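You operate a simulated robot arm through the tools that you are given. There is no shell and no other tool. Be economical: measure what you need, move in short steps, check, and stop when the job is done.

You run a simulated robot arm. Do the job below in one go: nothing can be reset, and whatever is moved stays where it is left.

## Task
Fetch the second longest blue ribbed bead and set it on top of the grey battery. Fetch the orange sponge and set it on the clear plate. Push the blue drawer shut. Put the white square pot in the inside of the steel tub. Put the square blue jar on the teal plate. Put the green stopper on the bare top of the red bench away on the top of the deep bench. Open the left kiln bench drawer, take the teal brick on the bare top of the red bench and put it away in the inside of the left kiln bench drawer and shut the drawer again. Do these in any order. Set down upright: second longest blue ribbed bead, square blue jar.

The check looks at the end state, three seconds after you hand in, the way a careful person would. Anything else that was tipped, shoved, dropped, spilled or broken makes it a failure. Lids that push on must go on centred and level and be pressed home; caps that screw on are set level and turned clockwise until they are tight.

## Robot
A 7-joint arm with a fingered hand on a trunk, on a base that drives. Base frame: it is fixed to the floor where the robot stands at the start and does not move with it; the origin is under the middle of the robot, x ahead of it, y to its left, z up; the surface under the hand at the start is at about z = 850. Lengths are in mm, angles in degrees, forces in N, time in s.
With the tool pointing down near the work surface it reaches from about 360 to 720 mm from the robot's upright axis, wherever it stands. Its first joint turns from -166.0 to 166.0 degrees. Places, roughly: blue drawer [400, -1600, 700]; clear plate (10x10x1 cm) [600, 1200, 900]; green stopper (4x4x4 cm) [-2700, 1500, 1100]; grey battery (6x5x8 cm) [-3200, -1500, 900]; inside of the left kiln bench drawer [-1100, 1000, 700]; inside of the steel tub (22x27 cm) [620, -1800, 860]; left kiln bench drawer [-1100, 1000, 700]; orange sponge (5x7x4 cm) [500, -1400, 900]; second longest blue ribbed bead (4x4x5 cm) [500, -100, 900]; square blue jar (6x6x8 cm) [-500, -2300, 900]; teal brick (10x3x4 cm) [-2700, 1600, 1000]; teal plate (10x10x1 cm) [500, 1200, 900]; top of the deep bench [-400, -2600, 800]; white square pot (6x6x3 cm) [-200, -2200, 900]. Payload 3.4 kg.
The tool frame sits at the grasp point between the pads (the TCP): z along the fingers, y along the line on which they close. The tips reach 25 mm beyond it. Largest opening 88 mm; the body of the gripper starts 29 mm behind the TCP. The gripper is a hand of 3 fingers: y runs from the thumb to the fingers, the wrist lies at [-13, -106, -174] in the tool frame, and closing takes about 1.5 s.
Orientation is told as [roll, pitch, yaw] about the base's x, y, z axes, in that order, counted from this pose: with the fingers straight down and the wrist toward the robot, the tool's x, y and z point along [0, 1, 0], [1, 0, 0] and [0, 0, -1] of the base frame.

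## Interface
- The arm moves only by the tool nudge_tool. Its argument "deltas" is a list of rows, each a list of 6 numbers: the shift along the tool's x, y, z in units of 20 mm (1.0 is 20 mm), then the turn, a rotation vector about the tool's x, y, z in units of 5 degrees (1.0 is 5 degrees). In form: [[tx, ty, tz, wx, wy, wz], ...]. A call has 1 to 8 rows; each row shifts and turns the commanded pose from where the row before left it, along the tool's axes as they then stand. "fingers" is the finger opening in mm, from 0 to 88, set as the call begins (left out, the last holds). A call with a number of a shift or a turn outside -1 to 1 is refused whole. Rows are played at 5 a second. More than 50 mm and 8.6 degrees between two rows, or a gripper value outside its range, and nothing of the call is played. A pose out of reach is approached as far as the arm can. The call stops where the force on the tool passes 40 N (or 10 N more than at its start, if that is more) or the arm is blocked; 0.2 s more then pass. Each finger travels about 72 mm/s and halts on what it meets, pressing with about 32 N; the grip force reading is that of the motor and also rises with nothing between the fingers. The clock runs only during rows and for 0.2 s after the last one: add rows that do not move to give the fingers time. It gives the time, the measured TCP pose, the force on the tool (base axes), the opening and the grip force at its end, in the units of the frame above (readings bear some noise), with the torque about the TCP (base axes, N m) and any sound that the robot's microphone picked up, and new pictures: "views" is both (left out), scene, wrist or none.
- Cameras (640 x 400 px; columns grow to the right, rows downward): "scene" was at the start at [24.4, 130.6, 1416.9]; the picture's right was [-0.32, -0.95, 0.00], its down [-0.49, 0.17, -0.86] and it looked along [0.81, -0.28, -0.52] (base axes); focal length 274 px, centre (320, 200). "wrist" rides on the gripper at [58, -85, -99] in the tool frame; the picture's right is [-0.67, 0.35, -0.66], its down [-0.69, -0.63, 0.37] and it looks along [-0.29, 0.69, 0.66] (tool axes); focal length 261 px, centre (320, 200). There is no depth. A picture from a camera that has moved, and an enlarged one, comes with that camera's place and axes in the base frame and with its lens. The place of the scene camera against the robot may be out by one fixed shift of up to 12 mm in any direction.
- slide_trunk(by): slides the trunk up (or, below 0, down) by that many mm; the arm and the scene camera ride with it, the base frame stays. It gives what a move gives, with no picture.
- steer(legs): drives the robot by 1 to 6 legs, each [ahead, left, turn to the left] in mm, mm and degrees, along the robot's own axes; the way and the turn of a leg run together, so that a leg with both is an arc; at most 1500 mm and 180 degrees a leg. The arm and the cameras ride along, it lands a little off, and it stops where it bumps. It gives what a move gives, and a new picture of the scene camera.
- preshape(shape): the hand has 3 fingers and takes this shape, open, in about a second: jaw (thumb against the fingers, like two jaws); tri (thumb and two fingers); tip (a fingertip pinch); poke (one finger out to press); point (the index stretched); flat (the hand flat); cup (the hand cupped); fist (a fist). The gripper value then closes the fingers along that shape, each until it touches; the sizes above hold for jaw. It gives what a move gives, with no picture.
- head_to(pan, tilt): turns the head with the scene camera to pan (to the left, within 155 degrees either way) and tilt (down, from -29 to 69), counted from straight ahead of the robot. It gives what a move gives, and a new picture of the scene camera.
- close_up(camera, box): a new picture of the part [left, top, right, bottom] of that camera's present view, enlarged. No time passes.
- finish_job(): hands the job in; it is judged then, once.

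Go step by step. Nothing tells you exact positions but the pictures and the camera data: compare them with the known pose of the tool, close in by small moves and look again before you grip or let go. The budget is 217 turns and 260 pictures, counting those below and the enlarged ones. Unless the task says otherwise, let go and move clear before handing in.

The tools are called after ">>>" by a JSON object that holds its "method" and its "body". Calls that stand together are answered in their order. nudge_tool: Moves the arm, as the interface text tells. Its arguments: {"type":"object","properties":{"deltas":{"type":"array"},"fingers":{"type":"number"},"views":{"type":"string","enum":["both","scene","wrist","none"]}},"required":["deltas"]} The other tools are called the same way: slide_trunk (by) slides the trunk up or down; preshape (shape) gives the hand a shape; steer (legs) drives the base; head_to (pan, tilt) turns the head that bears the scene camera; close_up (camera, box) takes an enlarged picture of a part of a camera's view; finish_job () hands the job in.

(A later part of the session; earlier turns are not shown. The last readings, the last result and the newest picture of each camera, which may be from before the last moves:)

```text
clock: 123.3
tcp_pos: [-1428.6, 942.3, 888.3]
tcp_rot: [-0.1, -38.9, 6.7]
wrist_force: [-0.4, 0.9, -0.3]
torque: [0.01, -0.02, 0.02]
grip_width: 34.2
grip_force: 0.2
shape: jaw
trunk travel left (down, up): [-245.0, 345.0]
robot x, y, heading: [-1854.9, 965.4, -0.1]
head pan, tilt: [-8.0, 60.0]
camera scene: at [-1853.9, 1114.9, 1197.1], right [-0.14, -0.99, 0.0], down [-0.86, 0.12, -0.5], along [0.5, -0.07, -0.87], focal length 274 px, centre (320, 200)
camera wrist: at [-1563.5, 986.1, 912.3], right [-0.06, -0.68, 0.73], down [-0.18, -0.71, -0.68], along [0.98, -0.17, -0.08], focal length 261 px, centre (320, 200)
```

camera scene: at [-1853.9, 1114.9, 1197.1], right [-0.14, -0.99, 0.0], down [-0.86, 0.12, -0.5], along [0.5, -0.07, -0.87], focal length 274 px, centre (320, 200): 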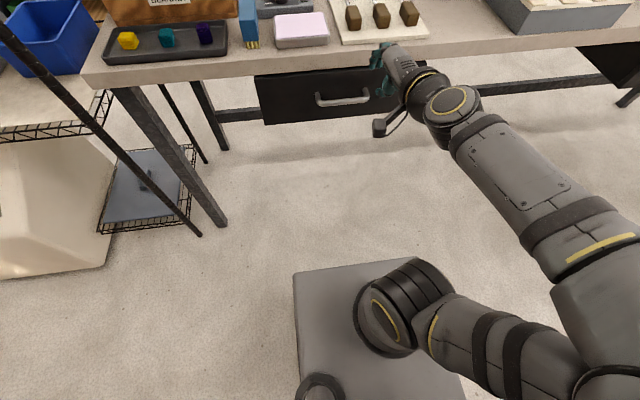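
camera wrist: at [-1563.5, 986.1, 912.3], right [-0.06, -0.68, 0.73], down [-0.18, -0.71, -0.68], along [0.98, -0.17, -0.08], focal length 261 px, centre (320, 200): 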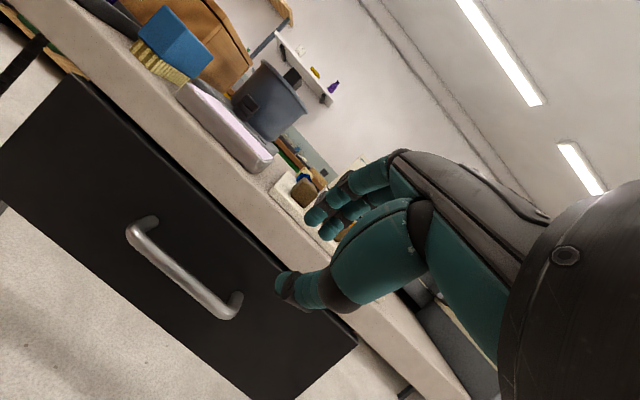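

Both views put the bar near (-1342, 985, 766). I square the yaw, finish the tilt and go to a pre-grasp point 60 mm back along the fingers.

>>> {"method": "nudge_tool", "body": {"deltas": [[0, 0, 0, -0.6, -0.42, 0.52], [0, 0, 0, -0.6, -0.42, 0.52], [0.55, -0.31, 0.95, 0, 0, 0], [0.55, -0.31, 0.95, 0, 0, 0], [0.55, -0.31, 0.95, 0, 0, 0], [0.5, -0.31, 0.95, 0, 0, 0]]}}

```text
clock: 124.7
tcp_pos: [-1387.9, 987.9, 824.7]
tcp_rot: [0.7, -45.7, -0.3]
wrist_force: [0.7, -0.1, 0.1]
torque: [0.01, -0.01, 0.0]
grip_width: 33.9
grip_force: 0.0
shape: jaw
out of reach, approached as far as the arm can: row 4, 5
trunk travel left (down, up): [-245.0, 345.0]
robot x, y, heading: [-1860.7, 965.9, -0.1]
head pan, tilt: [-8.0, 60.0]
camera scene: at [-1854.0, 1114.8, 1196.8], right [-0.14, -0.99, 0.0], down [-0.86, 0.12, -0.5], along [0.5, -0.07, -0.87], focal length 274 px, centre (320, 200)
camera wrist: at [-1519.5, 1047.5, 834.2], right [-0.22, -0.68, 0.7], down [-0.17, -0.68, -0.71], along [0.96, -0.28, 0.04], focal length 261 px, centre (320, 200)
```

scene: 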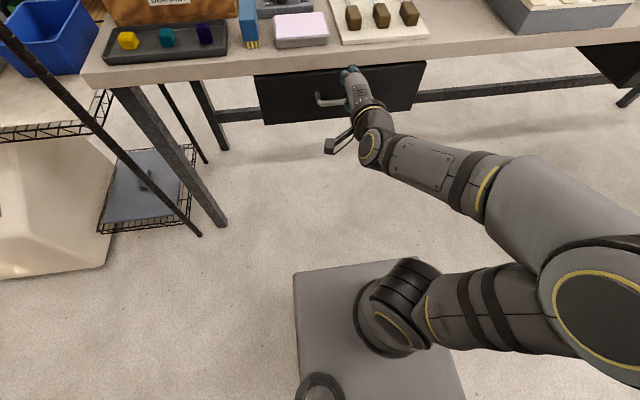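
wrist: 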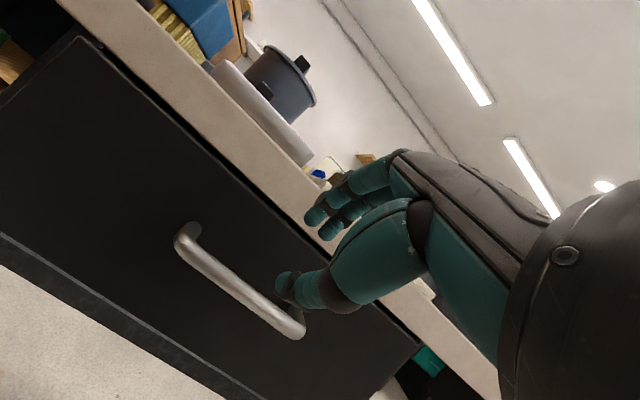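

>>> {"method": "nudge_tool", "body": {"deltas": [[0.05, -0.35, 0.6, 0, 0, 0], [0.05, -0.35, 0.6, 0, 0, 0], [0, 0, 0.6, 0, 0, 0]]}}

>>> {"method": "close_up", "body": {"camera": "wrist", "box": [180, 180, 400, 350]}}

>>> {"method": "close_up", "body": {"camera": "scene", "box": [290, 50, 430, 150]}}

```text
clock: 125.5
tcp_pos: [-1373.6, 989.7, 789.5]
tcp_rot: [0.7, -45.9, -0.4]
wrist_force: [0.3, 0.7, 0.4]
torque: [0.01, 0.02, -0.01]
grip_width: 34.4
grip_force: 0.0
shape: jaw
trunk travel left (down, up): [-245.0, 345.0]
robot x, y, heading: [-1859.4, 964.8, -0.3]
head pan, tilt: [-8.0, 60.0]
camera scene: at [-1854.0, 1114.8, 1196.7], right [-0.14, -0.99, 0.0], down [-0.86, 0.12, -0.5], along [0.5, -0.07, -0.87], focal length 274 px, centre (320, 200)
camera wrist: at [-1503.4, 1047.9, 799.5], right [-0.22, -0.68, 0.7], down [-0.17, -0.68, -0.71], along [0.96, -0.28, 0.04], focal length 261 px, centre (320, 200)
```

scene: 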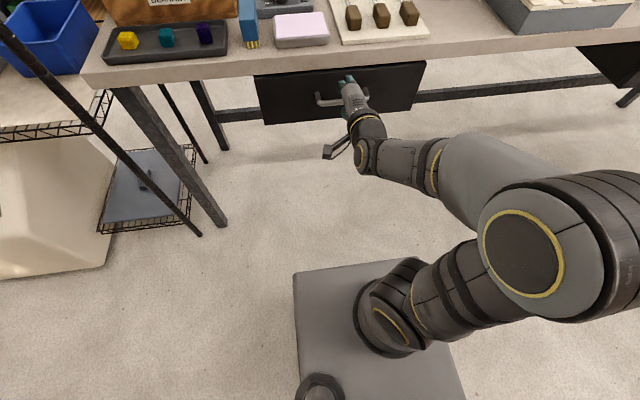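
wrist: 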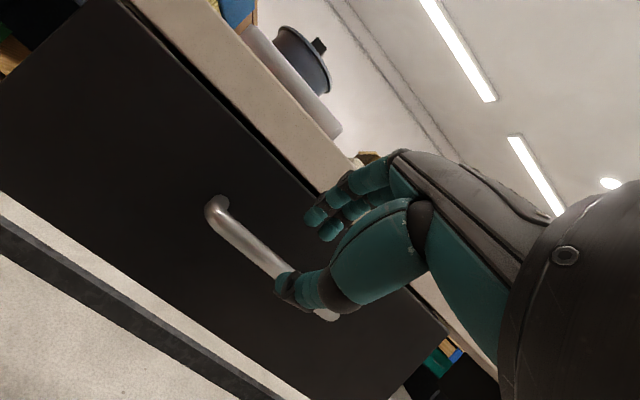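

```text
2.35 times, centred on (290, 265) of wrist
camera zoom: at [-1503.4, 1047.9, 799.5], right [-0.22, -0.68, 0.7], down [-0.17, -0.68, -0.71], along [0.96, -0.28, 0.04], focal length 613 px, centre (391, 47)
```

zoom: 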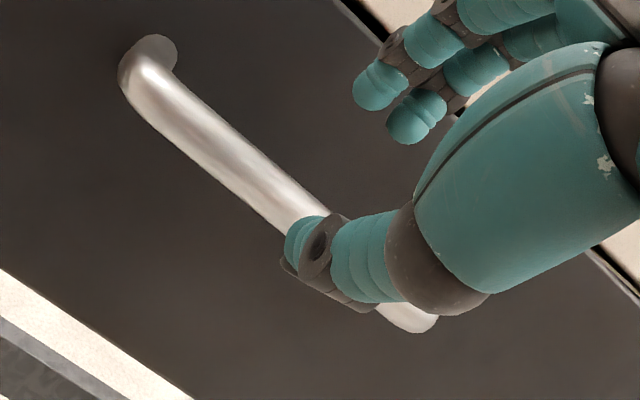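

```text
4.00 times, centred on (360, 100) of scene
camera zoom: at [-1854.0, 1114.8, 1196.7], right [-0.14, -0.99, 0.0], down [-0.86, 0.12, -0.5], along [0.5, -0.07, -0.87], focal length 1097 px, centre (160, 600)
```

zoom: 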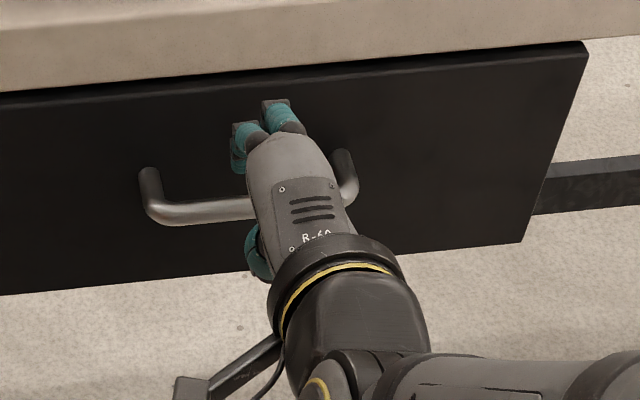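

Aligned within a few mm; I advance 32 mm along the fingers to straddle the bar.

>>> {"method": "nudge_tool", "body": {"deltas": [[0, -0.1, 0.5, 0, 0, 0], [0, -0.05, 0.5, 0, 0, 0], [0, 0, 0.5, 0, 0, 0]]}}

>>> {"method": "close_up", "body": {"camera": "wrist", "box": [180, 180, 400, 350]}}

```text
clock: 126.3
tcp_pos: [-1352.3, 989.2, 768.0]
tcp_rot: [0.6, -45.8, -0.2]
wrist_force: [0.1, 0.0, -0.3]
torque: [0.02, 0.01, -0.02]
grip_width: 34.5
grip_force: 0.1
shape: jaw
trunk travel left (down, up): [-245.0, 345.0]
robot x, y, heading: [-1854.2, 964.4, -0.0]
head pan, tilt: [-8.0, 60.0]
camera scene: at [-1853.9, 1114.9, 1196.7], right [-0.14, -0.99, 0.0], down [-0.86, 0.12, -0.5], along [0.5, -0.07, -0.87], focal length 274 px, centre (320, 200)
camera wrist: at [-1483.4, 1048.0, 777.0], right [-0.22, -0.68, 0.7], down [-0.17, -0.68, -0.71], along [0.96, -0.28, 0.04], focal length 261 px, centre (320, 200)
```

scene: 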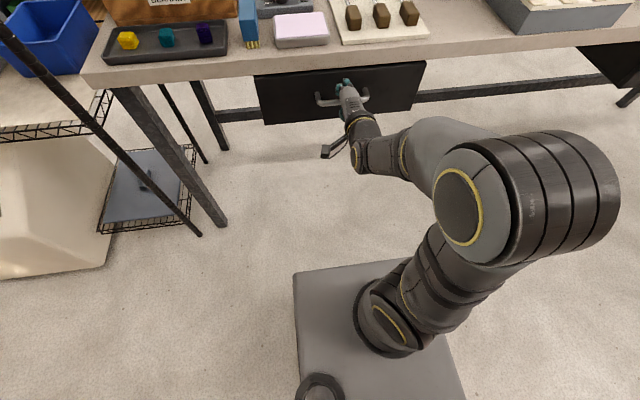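
wrist: 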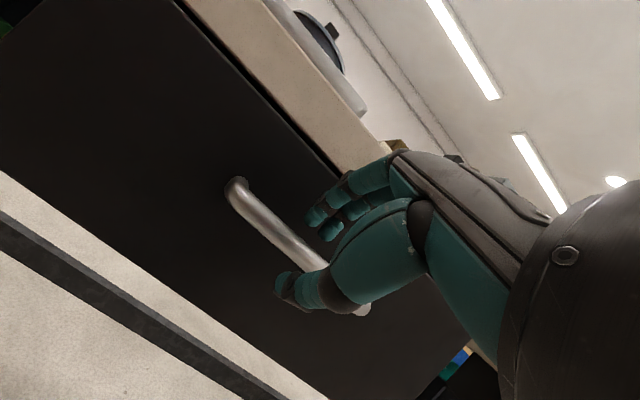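

```text
2.35 times, centred on (290, 265) of wrist
camera zoom: at [-1483.4, 1048.0, 777.0], right [-0.22, -0.68, 0.7], down [-0.17, -0.68, -0.71], along [0.96, -0.28, 0.04], focal length 613 px, centre (391, 47)
```

zoom: 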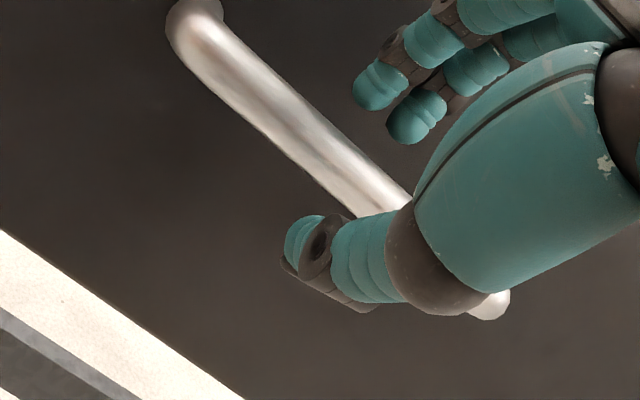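

The bar lies between thumb and fingers. I close.

>>> {"method": "nudge_tool", "body": {"deltas": [[0, 0, 0, 0, 0, 0], [0, 0, 0, 0, 0, 0], [0, 0, 0, 0, 0, 0], [0, 0, 0, 0, 0, 0], [0, 0, 0, 0, 0, 0]], "fingers": 0, "views": "wrist"}}

```text
clock: 127.5
tcp_pos: [-1352.8, 989.5, 768.4]
tcp_rot: [0.7, -45.9, -0.4]
wrist_force: [-2.6, 0.5, 9.1]
torque: [-0.05, -0.11, -0.02]
grip_width: 0.0
grip_force: 31.6
shape: jaw
trunk travel left (down, up): [-245.0, 345.0]
robot x, y, heading: [-1857.9, 962.5, -0.4]
head pan, tilt: [-8.0, 60.0]
camera wrist: at [-1483.8, 1048.1, 777.6], right [-0.23, -0.68, 0.7], down [-0.17, -0.68, -0.71], along [0.96, -0.28, 0.04], focal length 261 px, centre (320, 200)
```

wrist: 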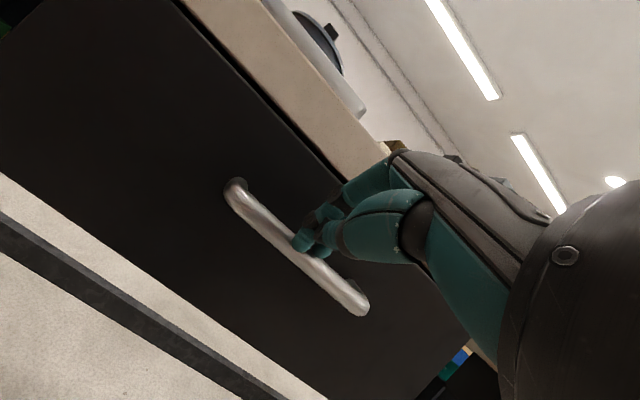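

The fingers closed just short of the bar (tips touching it). I reopen, go 22 mm deeper and close again.

>>> {"method": "nudge_tool", "body": {"deltas": [[0, -0.05, -0.2, 0, 0, 0], [0, 0, 0, 0, 0, 0], [0, 0, 0, 0, 0, 0], [0, 0, 0, 0, 0, 0]], "fingers": 34, "views": "none"}}

>>> {"method": "nudge_tool", "body": {"deltas": [[0, -0.05, 0.5, 0, 0, 0], [0, 0, 0.5, 0, 0, 0], [0, 0, 0.35, 0, 0, 0]], "views": "wrist"}}

```text
clock: 128.5
tcp_pos: [-1356.0, 989.8, 769.6]
tcp_rot: [0.7, -45.8, -0.3]
wrist_force: [0.3, 0.0, 0.5]
torque: [-0.03, 0.0, 0.04]
grip_width: 33.9
grip_force: 0.1
shape: jaw
trunk travel left (down, up): [-245.0, 345.0]
robot x, y, heading: [-1858.8, 960.8, -0.1]
head pan, tilt: [-8.0, 60.0]
```

```text
clock: 129.3
tcp_pos: [-1337.9, 989.4, 749.9]
tcp_rot: [0.8, -45.8, -0.4]
wrist_force: [-0.1, -0.5, 0.1]
torque: [0.0, 0.03, -0.04]
grip_width: 33.5
grip_force: 0.0
shape: jaw
trunk travel left (down, up): [-245.0, 345.0]
robot x, y, heading: [-1855.4, 962.8, 0.0]
head pan, tilt: [-8.0, 60.0]
camera wrist: at [-1468.5, 1048.3, 759.3], right [-0.22, -0.68, 0.7], down [-0.17, -0.68, -0.71], along [0.96, -0.28, 0.03], focal length 261 px, centre (320, 200)
```

wrist: 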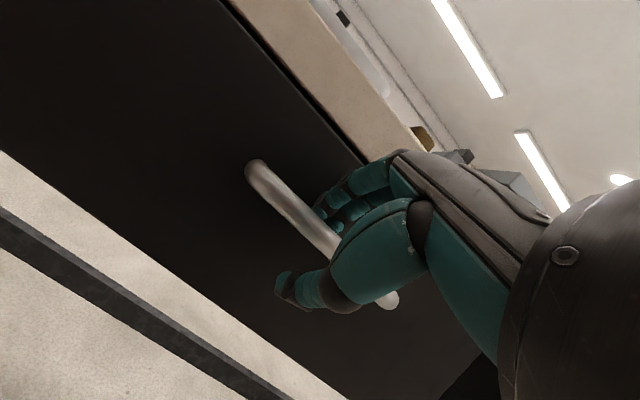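

Now the fingers are behind the bar (partly hidden by it). I close.

>>> {"method": "nudge_tool", "body": {"deltas": [[0, 0, 0, 0, 0, 0], [0, 0, 0, 0, 0, 0], [0, 0, 0, 0, 0, 0], [0, 0, 0, 0, 0, 0], [0, 0, 0, 0, 0, 0]], "fingers": 0, "views": "wrist"}}

```text
clock: 130.5
tcp_pos: [-1336.5, 990.3, 749.7]
tcp_rot: [0.6, -45.5, -0.3]
wrist_force: [4.0, -0.1, -15.7]
torque: [0.01, 0.1, 0.03]
grip_width: 0.2
grip_force: 31.8
shape: jaw
trunk travel left (down, up): [-245.0, 345.0]
robot x, y, heading: [-1856.6, 967.0, -0.2]
head pan, tilt: [-8.0, 60.0]
camera wrist: at [-1467.8, 1048.2, 758.3], right [-0.22, -0.68, 0.7], down [-0.18, -0.68, -0.71], along [0.96, -0.28, 0.03], focal length 261 px, centre (320, 200)
```

wrist: 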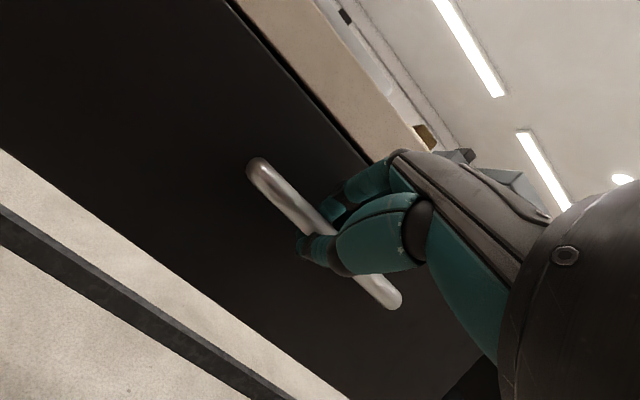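

>>> {"method": "nudge_tool", "body": {"deltas": [[0, -0.35, -0.35, 0, 0, 0], [0, -0.35, -0.35, 0, 0, 0], [0, -0.35, -0.35, 0, 0, 0], [0, -0.35, -0.35, 0, 0, 0]]}}

```text
clock: 131.5
tcp_pos: [-1367.9, 989.9, 750.8]
tcp_rot: [0.6, -45.5, -0.1]
wrist_force: [1.3, -1.2, -18.8]
torque: [0.03, 0.15, -0.02]
grip_width: 0.2
grip_force: 32.0
shape: jaw
out of reach, approached as far as the arm can: row 4
trunk travel left (down, up): [-245.0, 345.0]
robot x, y, heading: [-1861.4, 963.1, -0.1]
head pan, tilt: [-8.0, 60.0]
camera scene: at [-1852.3, 1114.9, 1196.6], right [-0.14, -0.99, 0.0], down [-0.86, 0.12, -0.5], along [0.49, -0.07, -0.87], focal length 274 px, centre (320, 200)
camera wrist: at [-1498.6, 1048.3, 759.0], right [-0.22, -0.68, 0.7], down [-0.18, -0.68, -0.71], along [0.96, -0.28, 0.03], focal length 261 px, centre (320, 200)
```

scene: 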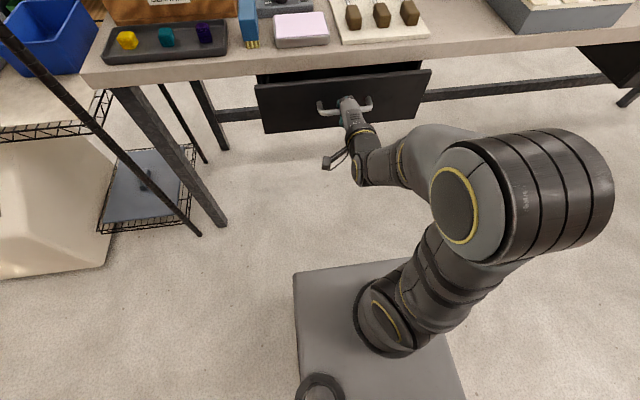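
wrist: 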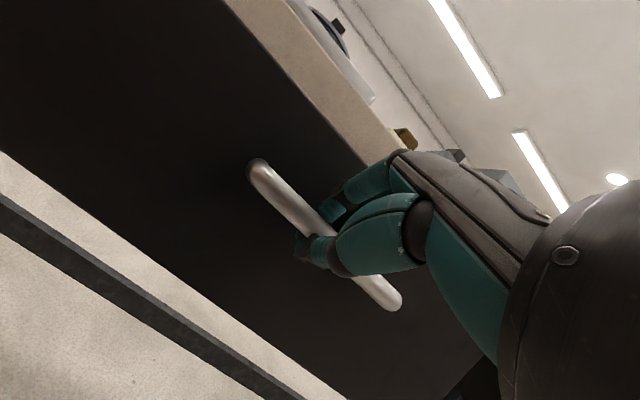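

The drawer follows. I pull further by backing the base.

>>> {"method": "steer", "body": {"legs": [[-190, 0, 0]]}}

```text
clock: 133.0
tcp_pos: [-1558.1, 991.0, 749.9]
tcp_rot: [0.7, -45.6, -0.2]
wrist_force: [0.9, -6.3, -21.0]
torque: [0.0, 0.16, -0.08]
grip_width: 0.0
grip_force: 31.7
shape: jaw
trunk travel left (down, up): [-245.0, 345.0]
robot x, y, heading: [-2051.6, 963.3, 0.1]
head pan, tilt: [-8.0, 60.0]
camera scene: at [-2042.7, 1114.4, 1196.7], right [-0.14, -0.99, 0.0], down [-0.86, 0.12, -0.5], along [0.49, -0.07, -0.87], focal length 274 px, centre (320, 200)
```

scene: 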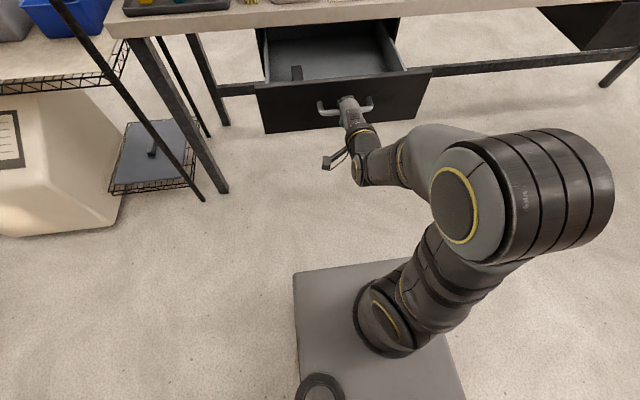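

Drawer is open about 220 mm. I release, back off along the fingers, raise the arm.

>>> {"method": "nudge_tool", "body": {"deltas": [[0, 0, 0, 0, 0, 0], [0, 0, 0, 0, 0, 0], [0, 0, 0, 0, 0, 0], [0, 0, 0, 0, 0, 0], [0, 0, -0.6, 0, 0, 0], [0, 0, -0.8, 0, 0, 0], [0, 0, -1, 0, 0, 0], [0, -0.5, -1, 0, 0, 0]], "fingers": 36}}

```text
clock: 134.8
tcp_pos: [-1570.5, 993.9, 803.3]
tcp_rot: [0.7, -45.7, -0.3]
wrist_force: [-0.6, 0.5, -0.3]
torque: [0.01, -0.02, 0.03]
grip_width: 35.5
grip_force: 0.1
shape: jaw
out of reach, approached as far as the arm can: row 5, 6, 7, 8
trunk travel left (down, up): [-245.0, 345.0]
robot x, y, heading: [-2049.8, 967.3, 0.0]
head pan, tilt: [-8.0, 60.0]
camera scene: at [-2044.4, 1114.9, 1196.7], right [-0.14, -0.99, 0.0], down [-0.86, 0.12, -0.5], along [0.5, -0.07, -0.87], focal length 274 px, centre (320, 200)
camera wrist: at [-1701.9, 1051.1, 814.4], right [-0.22, -0.68, 0.7], down [-0.17, -0.68, -0.71], along [0.96, -0.28, 0.03], focal length 261 px, centre (320, 200)
```

scene: 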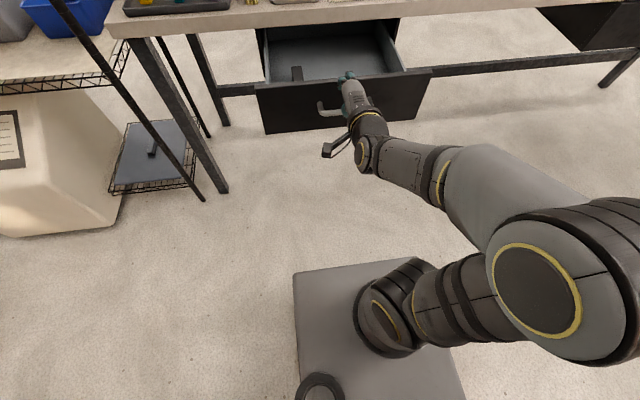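
wrist: 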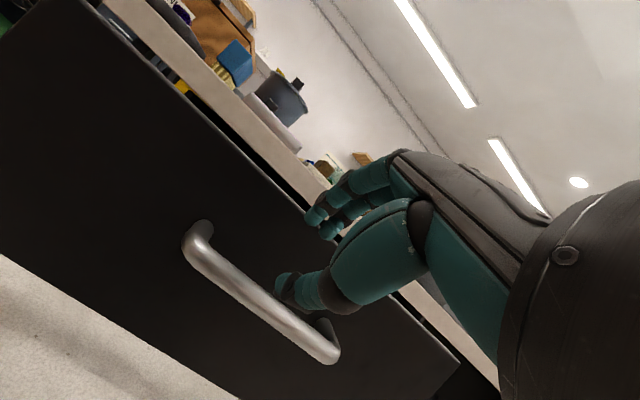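

>>> {"method": "slide_trunk", "body": {"by": 320}}

>>> {"method": "nudge_tool", "body": {"deltas": [[0, 0, 0, 1, 0, 0], [0, 0, 0, 1, 0, 0], [0, 0, 0, 1, 0, 0], [0, 0, 0, 1, 0, 0], [0, 0, 0, 1, 0, 0], [0, 0, 0, 1, 0, 0], [0, 0, 0, 1, 0, 0], [0, 0, 0, 1, 0, 0]], "views": "none", "fingers": 70}}

>>> {"method": "head_to", "body": {"pan": 130, "tilt": 25}}

```text
clock: 138.0
tcp_pos: [-1571.0, 993.1, 1125.6]
tcp_rot: [0.7, -45.7, -0.1]
wrist_force: [0.0, 0.1, 0.3]
torque: [-0.02, 0.03, 0.02]
grip_width: 35.5
grip_force: 0.2
shape: jaw
trunk travel left (down, up): [-565.0, 25.0]
robot x, y, heading: [-2050.9, 964.6, 0.1]
head pan, tilt: [-8.0, 60.0]
```

```text
clock: 139.8
tcp_pos: [-1572.2, 991.0, 1124.2]
tcp_rot: [0.6, -5.6, 0.2]
wrist_force: [0.1, 0.1, -0.4]
torque: [0.01, 0.02, -0.02]
grip_width: 69.6
grip_force: 0.0
shape: jaw
trunk travel left (down, up): [-565.0, 25.0]
robot x, y, heading: [-2049.7, 963.1, -0.1]
head pan, tilt: [-8.0, 60.0]
```

```text
clock: 142.0
tcp_pos: [-1570.5, 992.4, 1124.3]
tcp_rot: [0.5, -5.8, 0.3]
wrist_force: [0.5, 0.7, -0.2]
torque: [0.01, -0.03, 0.02]
grip_width: 69.5
grip_force: 0.0
shape: jaw
trunk travel left (down, up): [-565.0, 25.0]
robot x, y, heading: [-2050.1, 964.9, -0.0]
head pan, tilt: [130.0, 25.0]
camera scene: at [-2169.7, 1194.7, 1566.7], right [0.77, 0.64, 0.0], down [0.27, -0.32, -0.91], along [-0.58, 0.69, -0.42], focal length 274 px, centre (320, 200)
```

scene: 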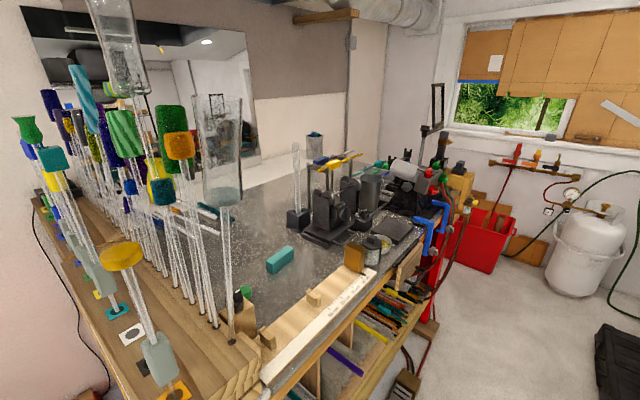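

>>> {"method": "close_up", "body": {"camera": "scene", "box": [200, 210, 360, 330]}}

>>> {"method": "close_up", "body": {"camera": "scene", "box": [280, 130, 480, 290]}}

```text
3.33 times, centred on (280, 270) of scene
camera zoom: at [-2169.7, 1194.7, 1566.7], right [0.77, 0.64, 0.0], down [0.27, -0.32, -0.91], along [-0.58, 0.69, -0.42], focal length 914 px, centre (453, -33)
```

zoom: 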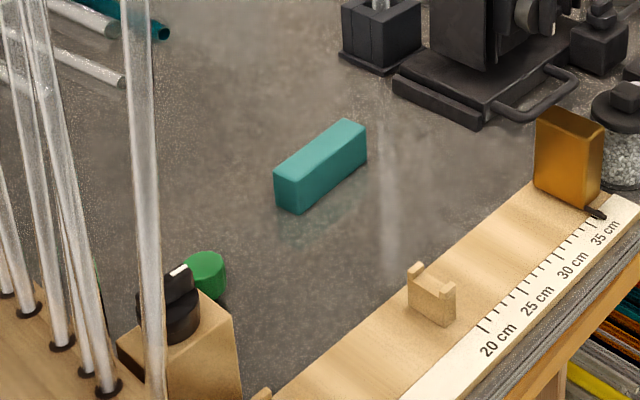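

```text
2.50 times, centred on (380, 210) of scene
camera zoom: at [-2169.7, 1194.7, 1566.7], right [0.77, 0.64, 0.0], down [0.27, -0.32, -0.91], along [-0.58, 0.69, -0.42], focal length 686 px, centre (170, 175)
```

zoom: 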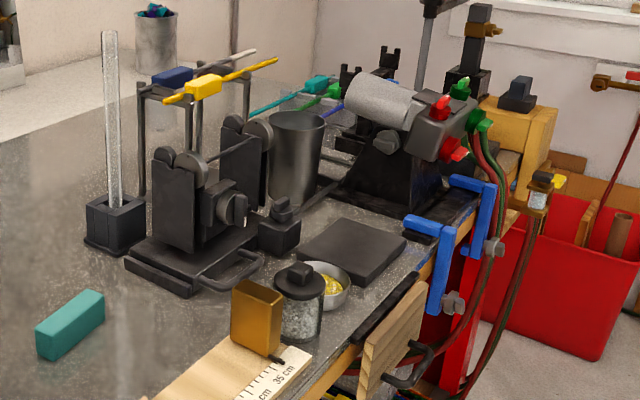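

The teal brick is at about (-2700,1640) lying roughly along y, the green stopper near (-2660,1490), bench top around z 1030. I turn around and go beside them.

>>> {"method": "steer", "body": {"legs": [[0, 0, -180], [20, -655, 0]]}}

>>> {"method": "head_to", "body": {"pan": 0, "tilt": 45}}

```text
clock: 151.4
tcp_pos: [-2549.6, 1191.6, 1125.1]
tcp_rot: [0.5, -5.7, -175.1]
wrist_force: [-0.4, -12.0, 1.4]
torque: [0.72, -0.14, -0.25]
grip_width: 69.7
grip_force: 0.0
shape: jaw
trunk travel left (down, up): [-565.0, 25.0]
robot x, y, heading: [-2072.7, 1259.0, -176.7]
head pan, tilt: [130.0, 25.0]
stopped in leg 2: the force on the tool passed its limit at 76 N (the readings are from after the stop); the commanded pose is now the measured one
camera scene: at [-1943.4, 1036.3, 1566.4], right [-0.73, -0.69, 0.0], down [-0.29, 0.31, -0.91], along [0.62, -0.66, -0.42], focal length 274 px, centre (320, 200)
```

scene: 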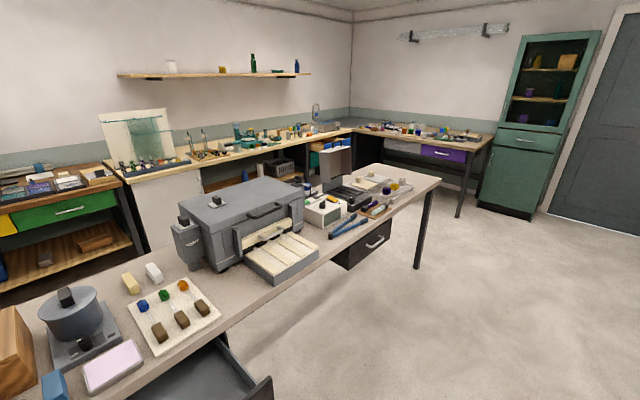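

```text
clock: 153.5
tcp_pos: [-2549.7, 1190.7, 1125.0]
tcp_rot: [0.5, -5.8, -175.3]
wrist_force: [0.9, -14.6, 1.2]
torque: [0.94, -0.08, -0.36]
grip_width: 69.9
grip_force: 0.0
shape: jaw
trunk travel left (down, up): [-565.0, 25.0]
robot x, y, heading: [-2072.5, 1258.5, -176.7]
head pan, tilt: [0.0, 45.0]
camera scene: at [-2087.5, 1097.7, 1535.8], right [-0.06, 1.0, 0.0], down [0.71, 0.04, -0.71], along [-0.71, -0.04, -0.71], focal length 274 px, centre (320, 200)
```

scene: 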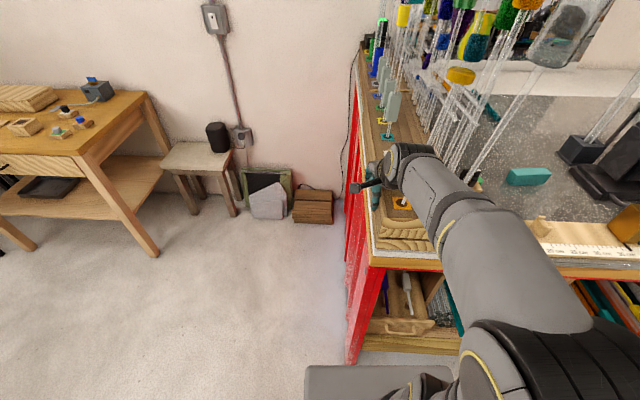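

The hand bumped the bench's side edge; I back away at once and inspect.

>>> {"method": "steer", "body": {"legs": [[0, 110, 0]]}}

>>> {"method": "close_up", "body": {"camera": "scene", "box": [330, 0, 560, 200]}}

```text
clock: 154.7
tcp_pos: [-2544.5, 1080.3, 1124.8]
tcp_rot: [0.5, -5.9, -175.2]
wrist_force: [0.0, 0.2, 0.8]
torque: [0.02, -0.02, -0.01]
grip_width: 69.9
grip_force: 0.2
shape: jaw
trunk travel left (down, up): [-565.0, 25.0]
robot x, y, heading: [-2067.7, 1148.0, -176.9]
head pan, tilt: [0.0, 45.0]
camera scene: at [-2081.0, 989.4, 1536.0], right [-0.06, 1.0, 0.0], down [0.71, 0.04, -0.71], along [-0.71, -0.04, -0.71], focal length 274 px, centre (320, 200)
```

scene: 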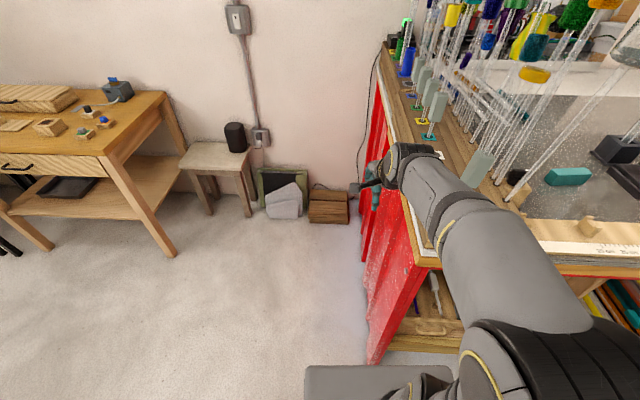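

```text
2.00 times, centred on (445, 100) of scene
camera zoom: at [-2081.0, 989.4, 1536.0], right [-0.06, 1.0, 0.0], down [0.71, 0.04, -0.71], along [-0.71, -0.04, -0.71], focal length 548 px, centre (70, 400)
```

zoom: 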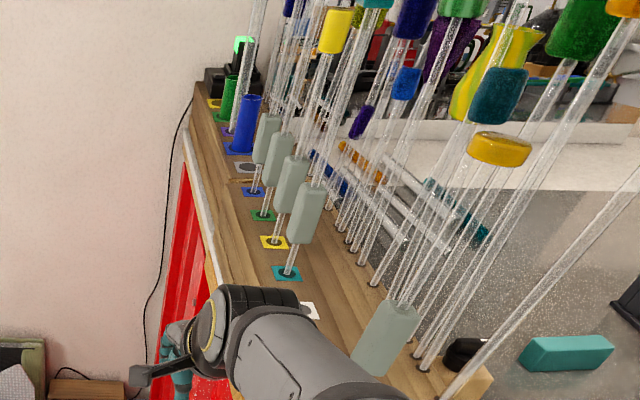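

All rods still stand. I swing the arm the long way round on the free side, pass east of the bench and approach it head-on from the east.

>>> {"method": "steer", "body": {"legs": [[0, 0, 177], [0, 0, 90], [470, 0, 0], [0, -220, 0], [0, 0, 90]]}}

```text
clock: 173.7
tcp_pos: [-2329.7, 1562.3, 1124.8]
tcp_rot: [0.5, -5.7, -176.7]
wrist_force: [0.4, 0.3, 0.2]
torque: [0.0, 0.0, 0.03]
grip_width: 69.7
grip_force: 0.0
shape: jaw
trunk travel left (down, up): [-565.0, 25.0]
robot x, y, heading: [-1855.7, 1614.3, -178.1]
head pan, tilt: [0.0, 45.0]
camera scene: at [-1869.7, 1457.9, 1536.2], right [-0.03, 1.0, 0.0], down [0.71, 0.02, -0.71], along [-0.71, -0.02, -0.71], focal length 274 px, centre (320, 200)
```

scene: 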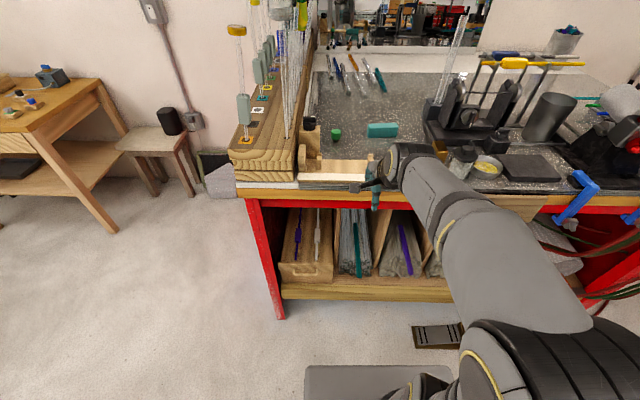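

I level the hand, raise it a bit and drive in to reach the brick.

>>> {"method": "nudge_tool", "body": {"deltas": [[0, 0, -1, 0.6, 0, 0], [0, 0, -1, 0.55, -0.1, 0], [0, 0, -1, 0, 0, 0]], "views": "none"}}

>>> {"method": "steer", "body": {"legs": [[215, 0, 0]]}}

>>> {"method": "nudge_tool", "body": {"deltas": [[0, 0, 0, 0, 0, 0]], "views": "wrist"}}

>>> {"method": "close_up", "body": {"camera": "scene", "box": [220, 40, 420, 200]}}

```text
clock: 174.5
tcp_pos: [-2325.7, 1563.3, 1185.4]
tcp_rot: [0.0, -0.1, -176.6]
wrist_force: [0.7, 1.3, -0.8]
torque: [-0.02, 0.03, -0.03]
grip_width: 70.0
grip_force: 0.1
shape: jaw
trunk travel left (down, up): [-565.0, 25.0]
robot x, y, heading: [-1855.3, 1614.9, -178.0]
head pan, tilt: [0.0, 45.0]
```

```text
clock: 176.1
tcp_pos: [-2539.8, 1556.9, 1185.1]
tcp_rot: [0.0, 0.0, -176.7]
wrist_force: [0.1, -0.6, -0.2]
torque: [0.05, -0.05, 0.03]
grip_width: 70.0
grip_force: 0.1
shape: jaw
trunk travel left (down, up): [-565.0, 25.0]
robot x, y, heading: [-2064.9, 1610.0, -178.5]
head pan, tilt: [0.0, 45.0]
camera scene: at [-2083.8, 1451.4, 1536.2], right [-0.03, 1.0, 0.0], down [0.71, 0.02, -0.71], along [-0.71, -0.02, -0.71], focal length 274 px, centre (320, 200)
```

scene: 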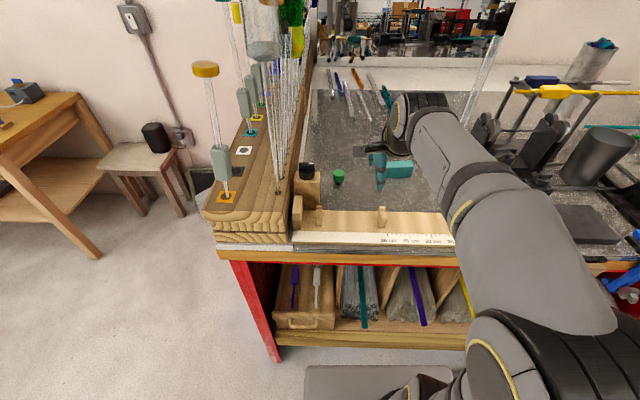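

```text
clock: 176.5
tcp_pos: [-2538.6, 1556.0, 1183.3]
tcp_rot: [0.0, 0.0, -176.7]
wrist_force: [1.2, 0.6, 0.0]
torque: [-0.03, -0.01, -0.01]
grip_width: 69.9
grip_force: 0.0
shape: jaw
trunk travel left (down, up): [-565.0, 25.0]
robot x, y, heading: [-2064.5, 1607.4, -178.3]
head pan, tilt: [0.0, 45.0]
camera wrist: at [-2451.1, 1504.6, 1285.2], right [-0.39, 0.65, 0.65], down [0.59, 0.72, -0.37], along [-0.71, 0.24, -0.66], focal length 261 px, centre (320, 200)
```

wrist: 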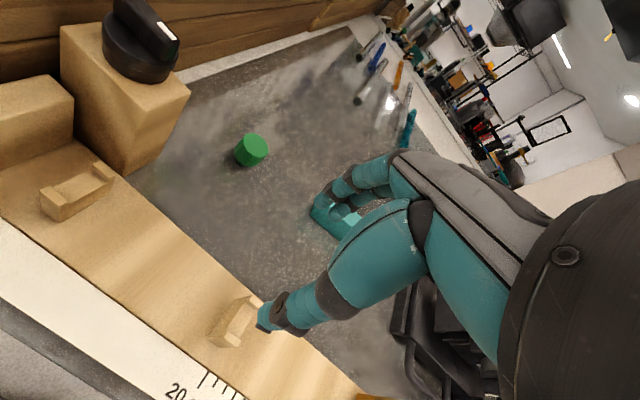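

```text
2.50 times, centred on (320, 120) of scene
camera zoom: at [-2083.0, 1451.4, 1536.2], right [-0.03, 1.0, 0.0], down [0.71, 0.02, -0.71], along [-0.71, -0.02, -0.71], focal length 686 px, centre (320, 400)
```

zoom: 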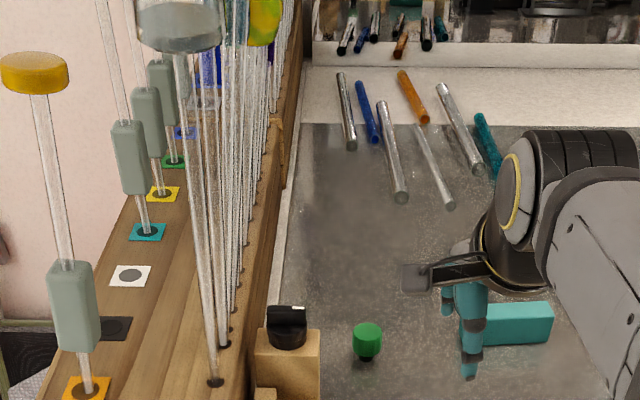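

>>> {"method": "nudge_tool", "body": {"deltas": [[-0.61, 0.94, 0, 0, 0, 0], [-0.61, 0.94, 0, 0, 0, 0], [-0.61, 0.94, 0.3, 0, 0, 0], [-0.61, 0.94, 0.4, 0, 0, 0], [-0.61, 0.94, 0.6, 0, 0, 0], [-0.61, 0.94, 0.6, 0, 0, 0], [-0.61, 0.94, 0.6, 0, 0, 0], [-0.61, 0.94, 0.6, 0, 0, 0]]}}

>>> {"method": "close_up", "body": {"camera": "wrist", "box": [200, 140, 400, 330]}}

```text
clock: 178.3
tcp_pos: [-2697.5, 1645.5, 1120.9]
tcp_rot: [0.1, -0.1, -176.7]
wrist_force: [-0.1, -0.3, 0.4]
torque: [0.02, 0.04, -0.01]
grip_width: 69.8
grip_force: 0.0
shape: jaw
trunk travel left (down, up): [-565.0, 25.0]
robot x, y, heading: [-2067.2, 1610.7, -178.1]
head pan, tilt: [0.0, 45.0]
camera scene: at [-2083.4, 1451.5, 1536.2], right [-0.03, 1.0, 0.0], down [0.71, 0.02, -0.71], along [-0.71, -0.02, -0.71], focal length 274 px, centre (320, 200)
camera wrist: at [-2608.1, 1594.0, 1221.3], right [-0.39, 0.65, 0.65], down [0.59, 0.72, -0.37], along [-0.71, 0.24, -0.66], focal length 261 px, centre (320, 200)
```

scene: 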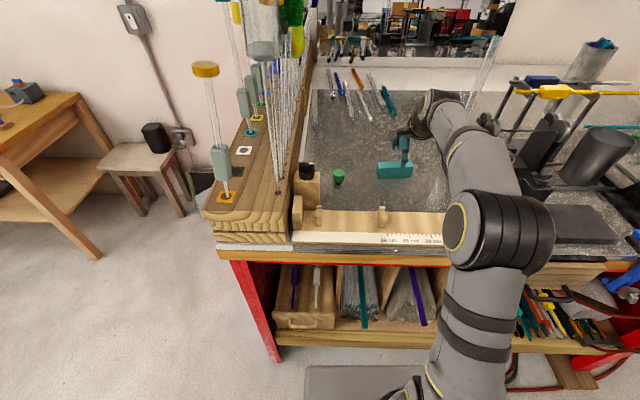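
wrist: 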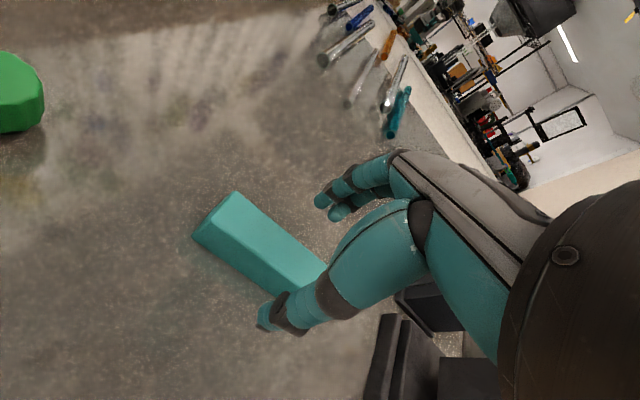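

```text
2.11 times, centred on (300, 235) of wrist
camera zoom: at [-2608.1, 1594.0, 1221.3], right [-0.39, 0.65, 0.65], down [0.59, 0.72, -0.37], along [-0.71, 0.24, -0.66], focal length 549 px, centre (362, 126)
```

zoom: 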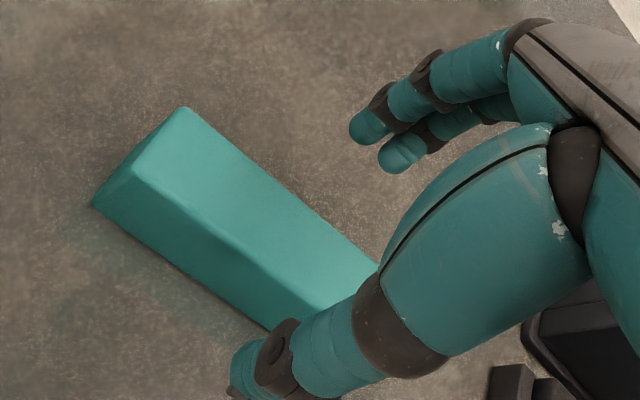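

Brick: top centre ≈ (-2717,1645), top z ≈ 1055, axis turned ~8°. I adjust yaw and descend.

>>> {"method": "nudge_tool", "body": {"deltas": [[0, 0.5, 0, 0, 0, -0.9], [0, 0.5, 0.4, 0, 0, 0], [0, 0, 0.8, 0, 0, 0], [0, 0, 0.8, 0, 0, 0]]}}

>>> {"method": "close_up", "body": {"camera": "wrist", "box": [200, 160, 400, 350]}}

```text
clock: 179.3
tcp_pos: [-2714.0, 1643.3, 1083.2]
tcp_rot: [0.0, 0.0, -172.3]
wrist_force: [-0.4, 0.3, -1.1]
torque: [-0.01, 0.0, -0.02]
grip_width: 69.6
grip_force: 0.0
shape: jaw
trunk travel left (down, up): [-565.0, 25.0]
robot x, y, heading: [-2066.1, 1606.8, -178.0]
head pan, tilt: [0.0, 45.0]
camera scene: at [-2083.0, 1451.5, 1536.2], right [-0.03, 1.0, 0.0], down [0.71, 0.02, -0.71], along [-0.71, -0.02, -0.71], focal length 274 px, centre (320, 200)
camera wrist: at [-2623.0, 1598.0, 1183.1], right [-0.44, 0.62, 0.65], down [0.53, 0.76, -0.37], along [-0.73, 0.19, -0.66], focal length 261 px, centre (320, 200)
```

scene: 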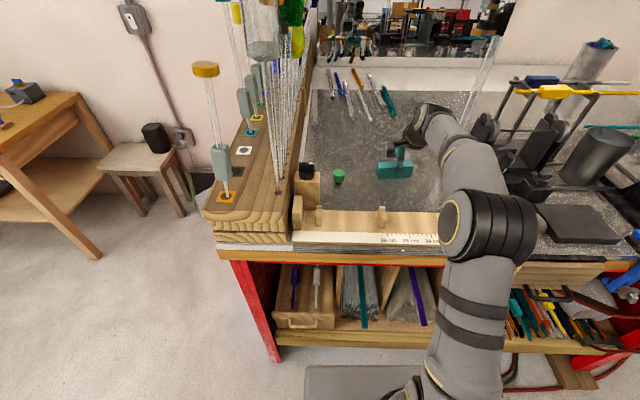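
wrist: 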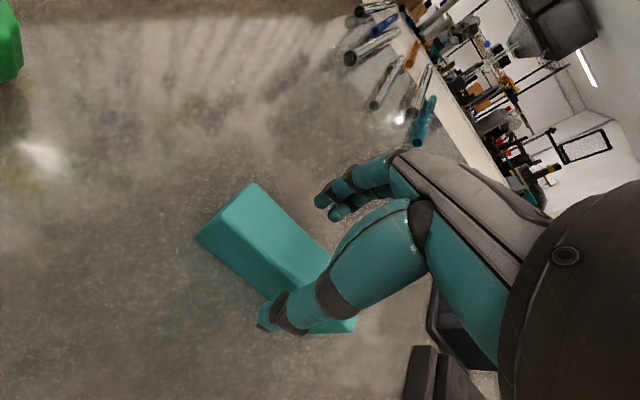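

```text
2.11 times, centred on (300, 255) of wrist
camera zoom: at [-2623.0, 1598.0, 1183.1], right [-0.44, 0.62, 0.65], down [0.53, 0.76, -0.37], along [-0.73, 0.19, -0.66], focal length 549 px, centre (362, 84)
```

zoom: 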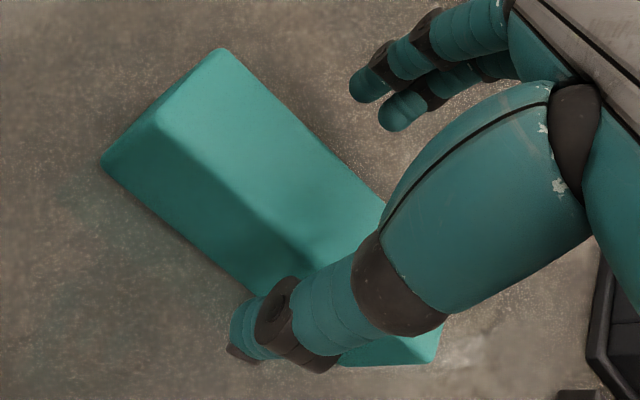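

>>> {"method": "nudge_tool", "body": {"deltas": [[0, 0.05, 0.6, 0, 0, 0], [0, 0, 0.6, 0, 0, 0], [0, 0, 0.5, 0, 0, 0]]}}

>>> {"method": "close_up", "body": {"camera": "wrist", "box": [200, 160, 400, 350]}}

>>> {"method": "close_up", "body": {"camera": "scene", "box": [350, 100, 470, 200]}}

```text
clock: 180.1
tcp_pos: [-2715.9, 1642.4, 1054.2]
tcp_rot: [-0.1, -0.6, -172.2]
wrist_force: [-4.7, -0.3, 27.7]
torque: [0.1, -0.73, -0.01]
grip_width: 68.8
grip_force: 0.2
shape: jaw
trunk travel left (down, up): [-565.0, 25.0]
robot x, y, heading: [-2066.0, 1608.1, -178.4]
head pan, tilt: [0.0, 45.0]
camera scene: at [-2080.3, 1451.1, 1536.8], right [-0.03, 1.0, 0.0], down [0.71, 0.02, -0.71], along [-0.71, -0.02, -0.71], focal length 274 px, centre (320, 200)
camera wrist: at [-2622.6, 1597.5, 1153.7], right [-0.43, 0.62, 0.66], down [0.53, 0.76, -0.37], along [-0.73, 0.19, -0.65], focal length 261 px, centre (320, 200)
```

scene: 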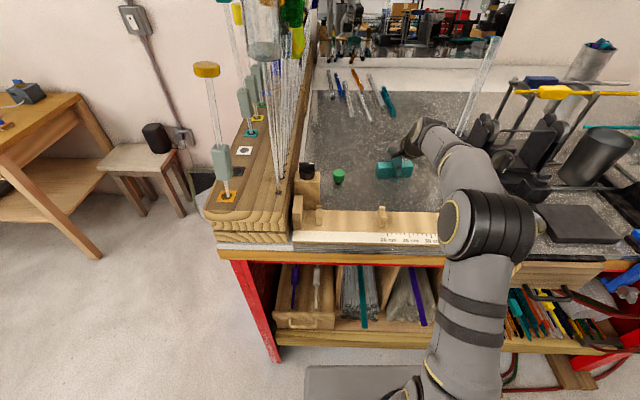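
wrist: 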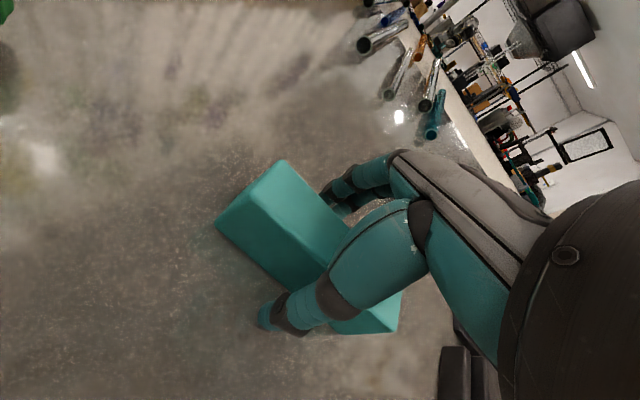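

```text
2.11 times, centred on (300, 255) of wrist
camera zoom: at [-2622.6, 1597.5, 1153.7], right [-0.43, 0.62, 0.66], down [0.53, 0.76, -0.37], along [-0.73, 0.19, -0.65], focal length 549 px, centre (362, 84)
```

zoom: 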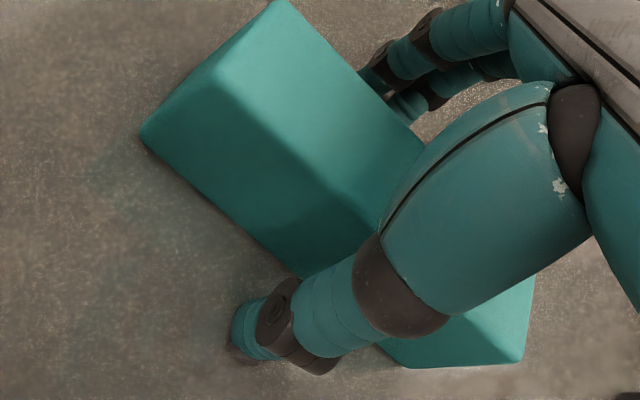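

```text
4.00 times, centred on (410, 150) of scene
camera zoom: at [-2080.3, 1451.1, 1536.8], right [-0.03, 1.0, 0.0], down [0.71, 0.02, -0.71], along [-0.71, -0.02, -0.71], focal length 1097 px, centre (-40, 400)
```

zoom: 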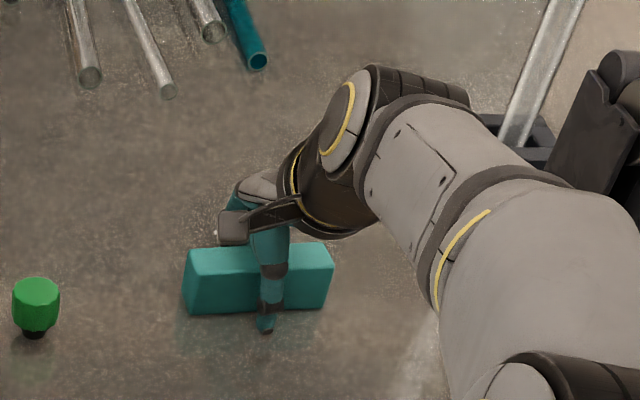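

Fingertips touch the bench (z≈1029) on either side of the brick. I raise a few mm and close.

>>> {"method": "nudge_tool", "body": {"deltas": [[0, 0, -0.3, 0, 0, 0], [0, 0, 0, 0, 0, 0], [0, 0, 0, 0, 0, 0], [0, 0, 0, 0, 0, 0], [0, 0, 0, 0, 0, 0], [0, 0, 0, 0, 0, 0]], "fingers": 0, "views": "wrist"}}

```text
clock: 181.5
tcp_pos: [-2714.3, 1642.5, 1053.5]
tcp_rot: [0.1, 0.0, -172.2]
wrist_force: [2.6, -0.5, 6.0]
torque: [-0.04, -0.14, 0.01]
grip_width: 29.7
grip_force: 32.0
shape: jaw
trunk travel left (down, up): [-565.0, 25.0]
robot x, y, heading: [-2062.4, 1608.8, -178.6]
head pan, tilt: [0.0, 45.0]
camera wrist: at [-2622.5, 1598.3, 1155.2], right [-0.44, 0.62, 0.65], down [0.53, 0.76, -0.37], along [-0.73, 0.19, -0.66], focal length 261 px, centre (320, 200)
```

wrist: 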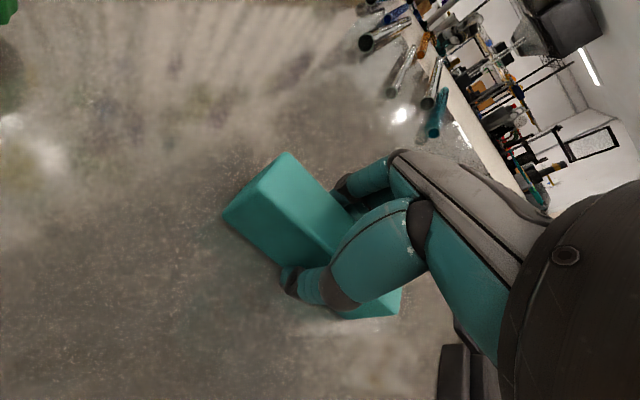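

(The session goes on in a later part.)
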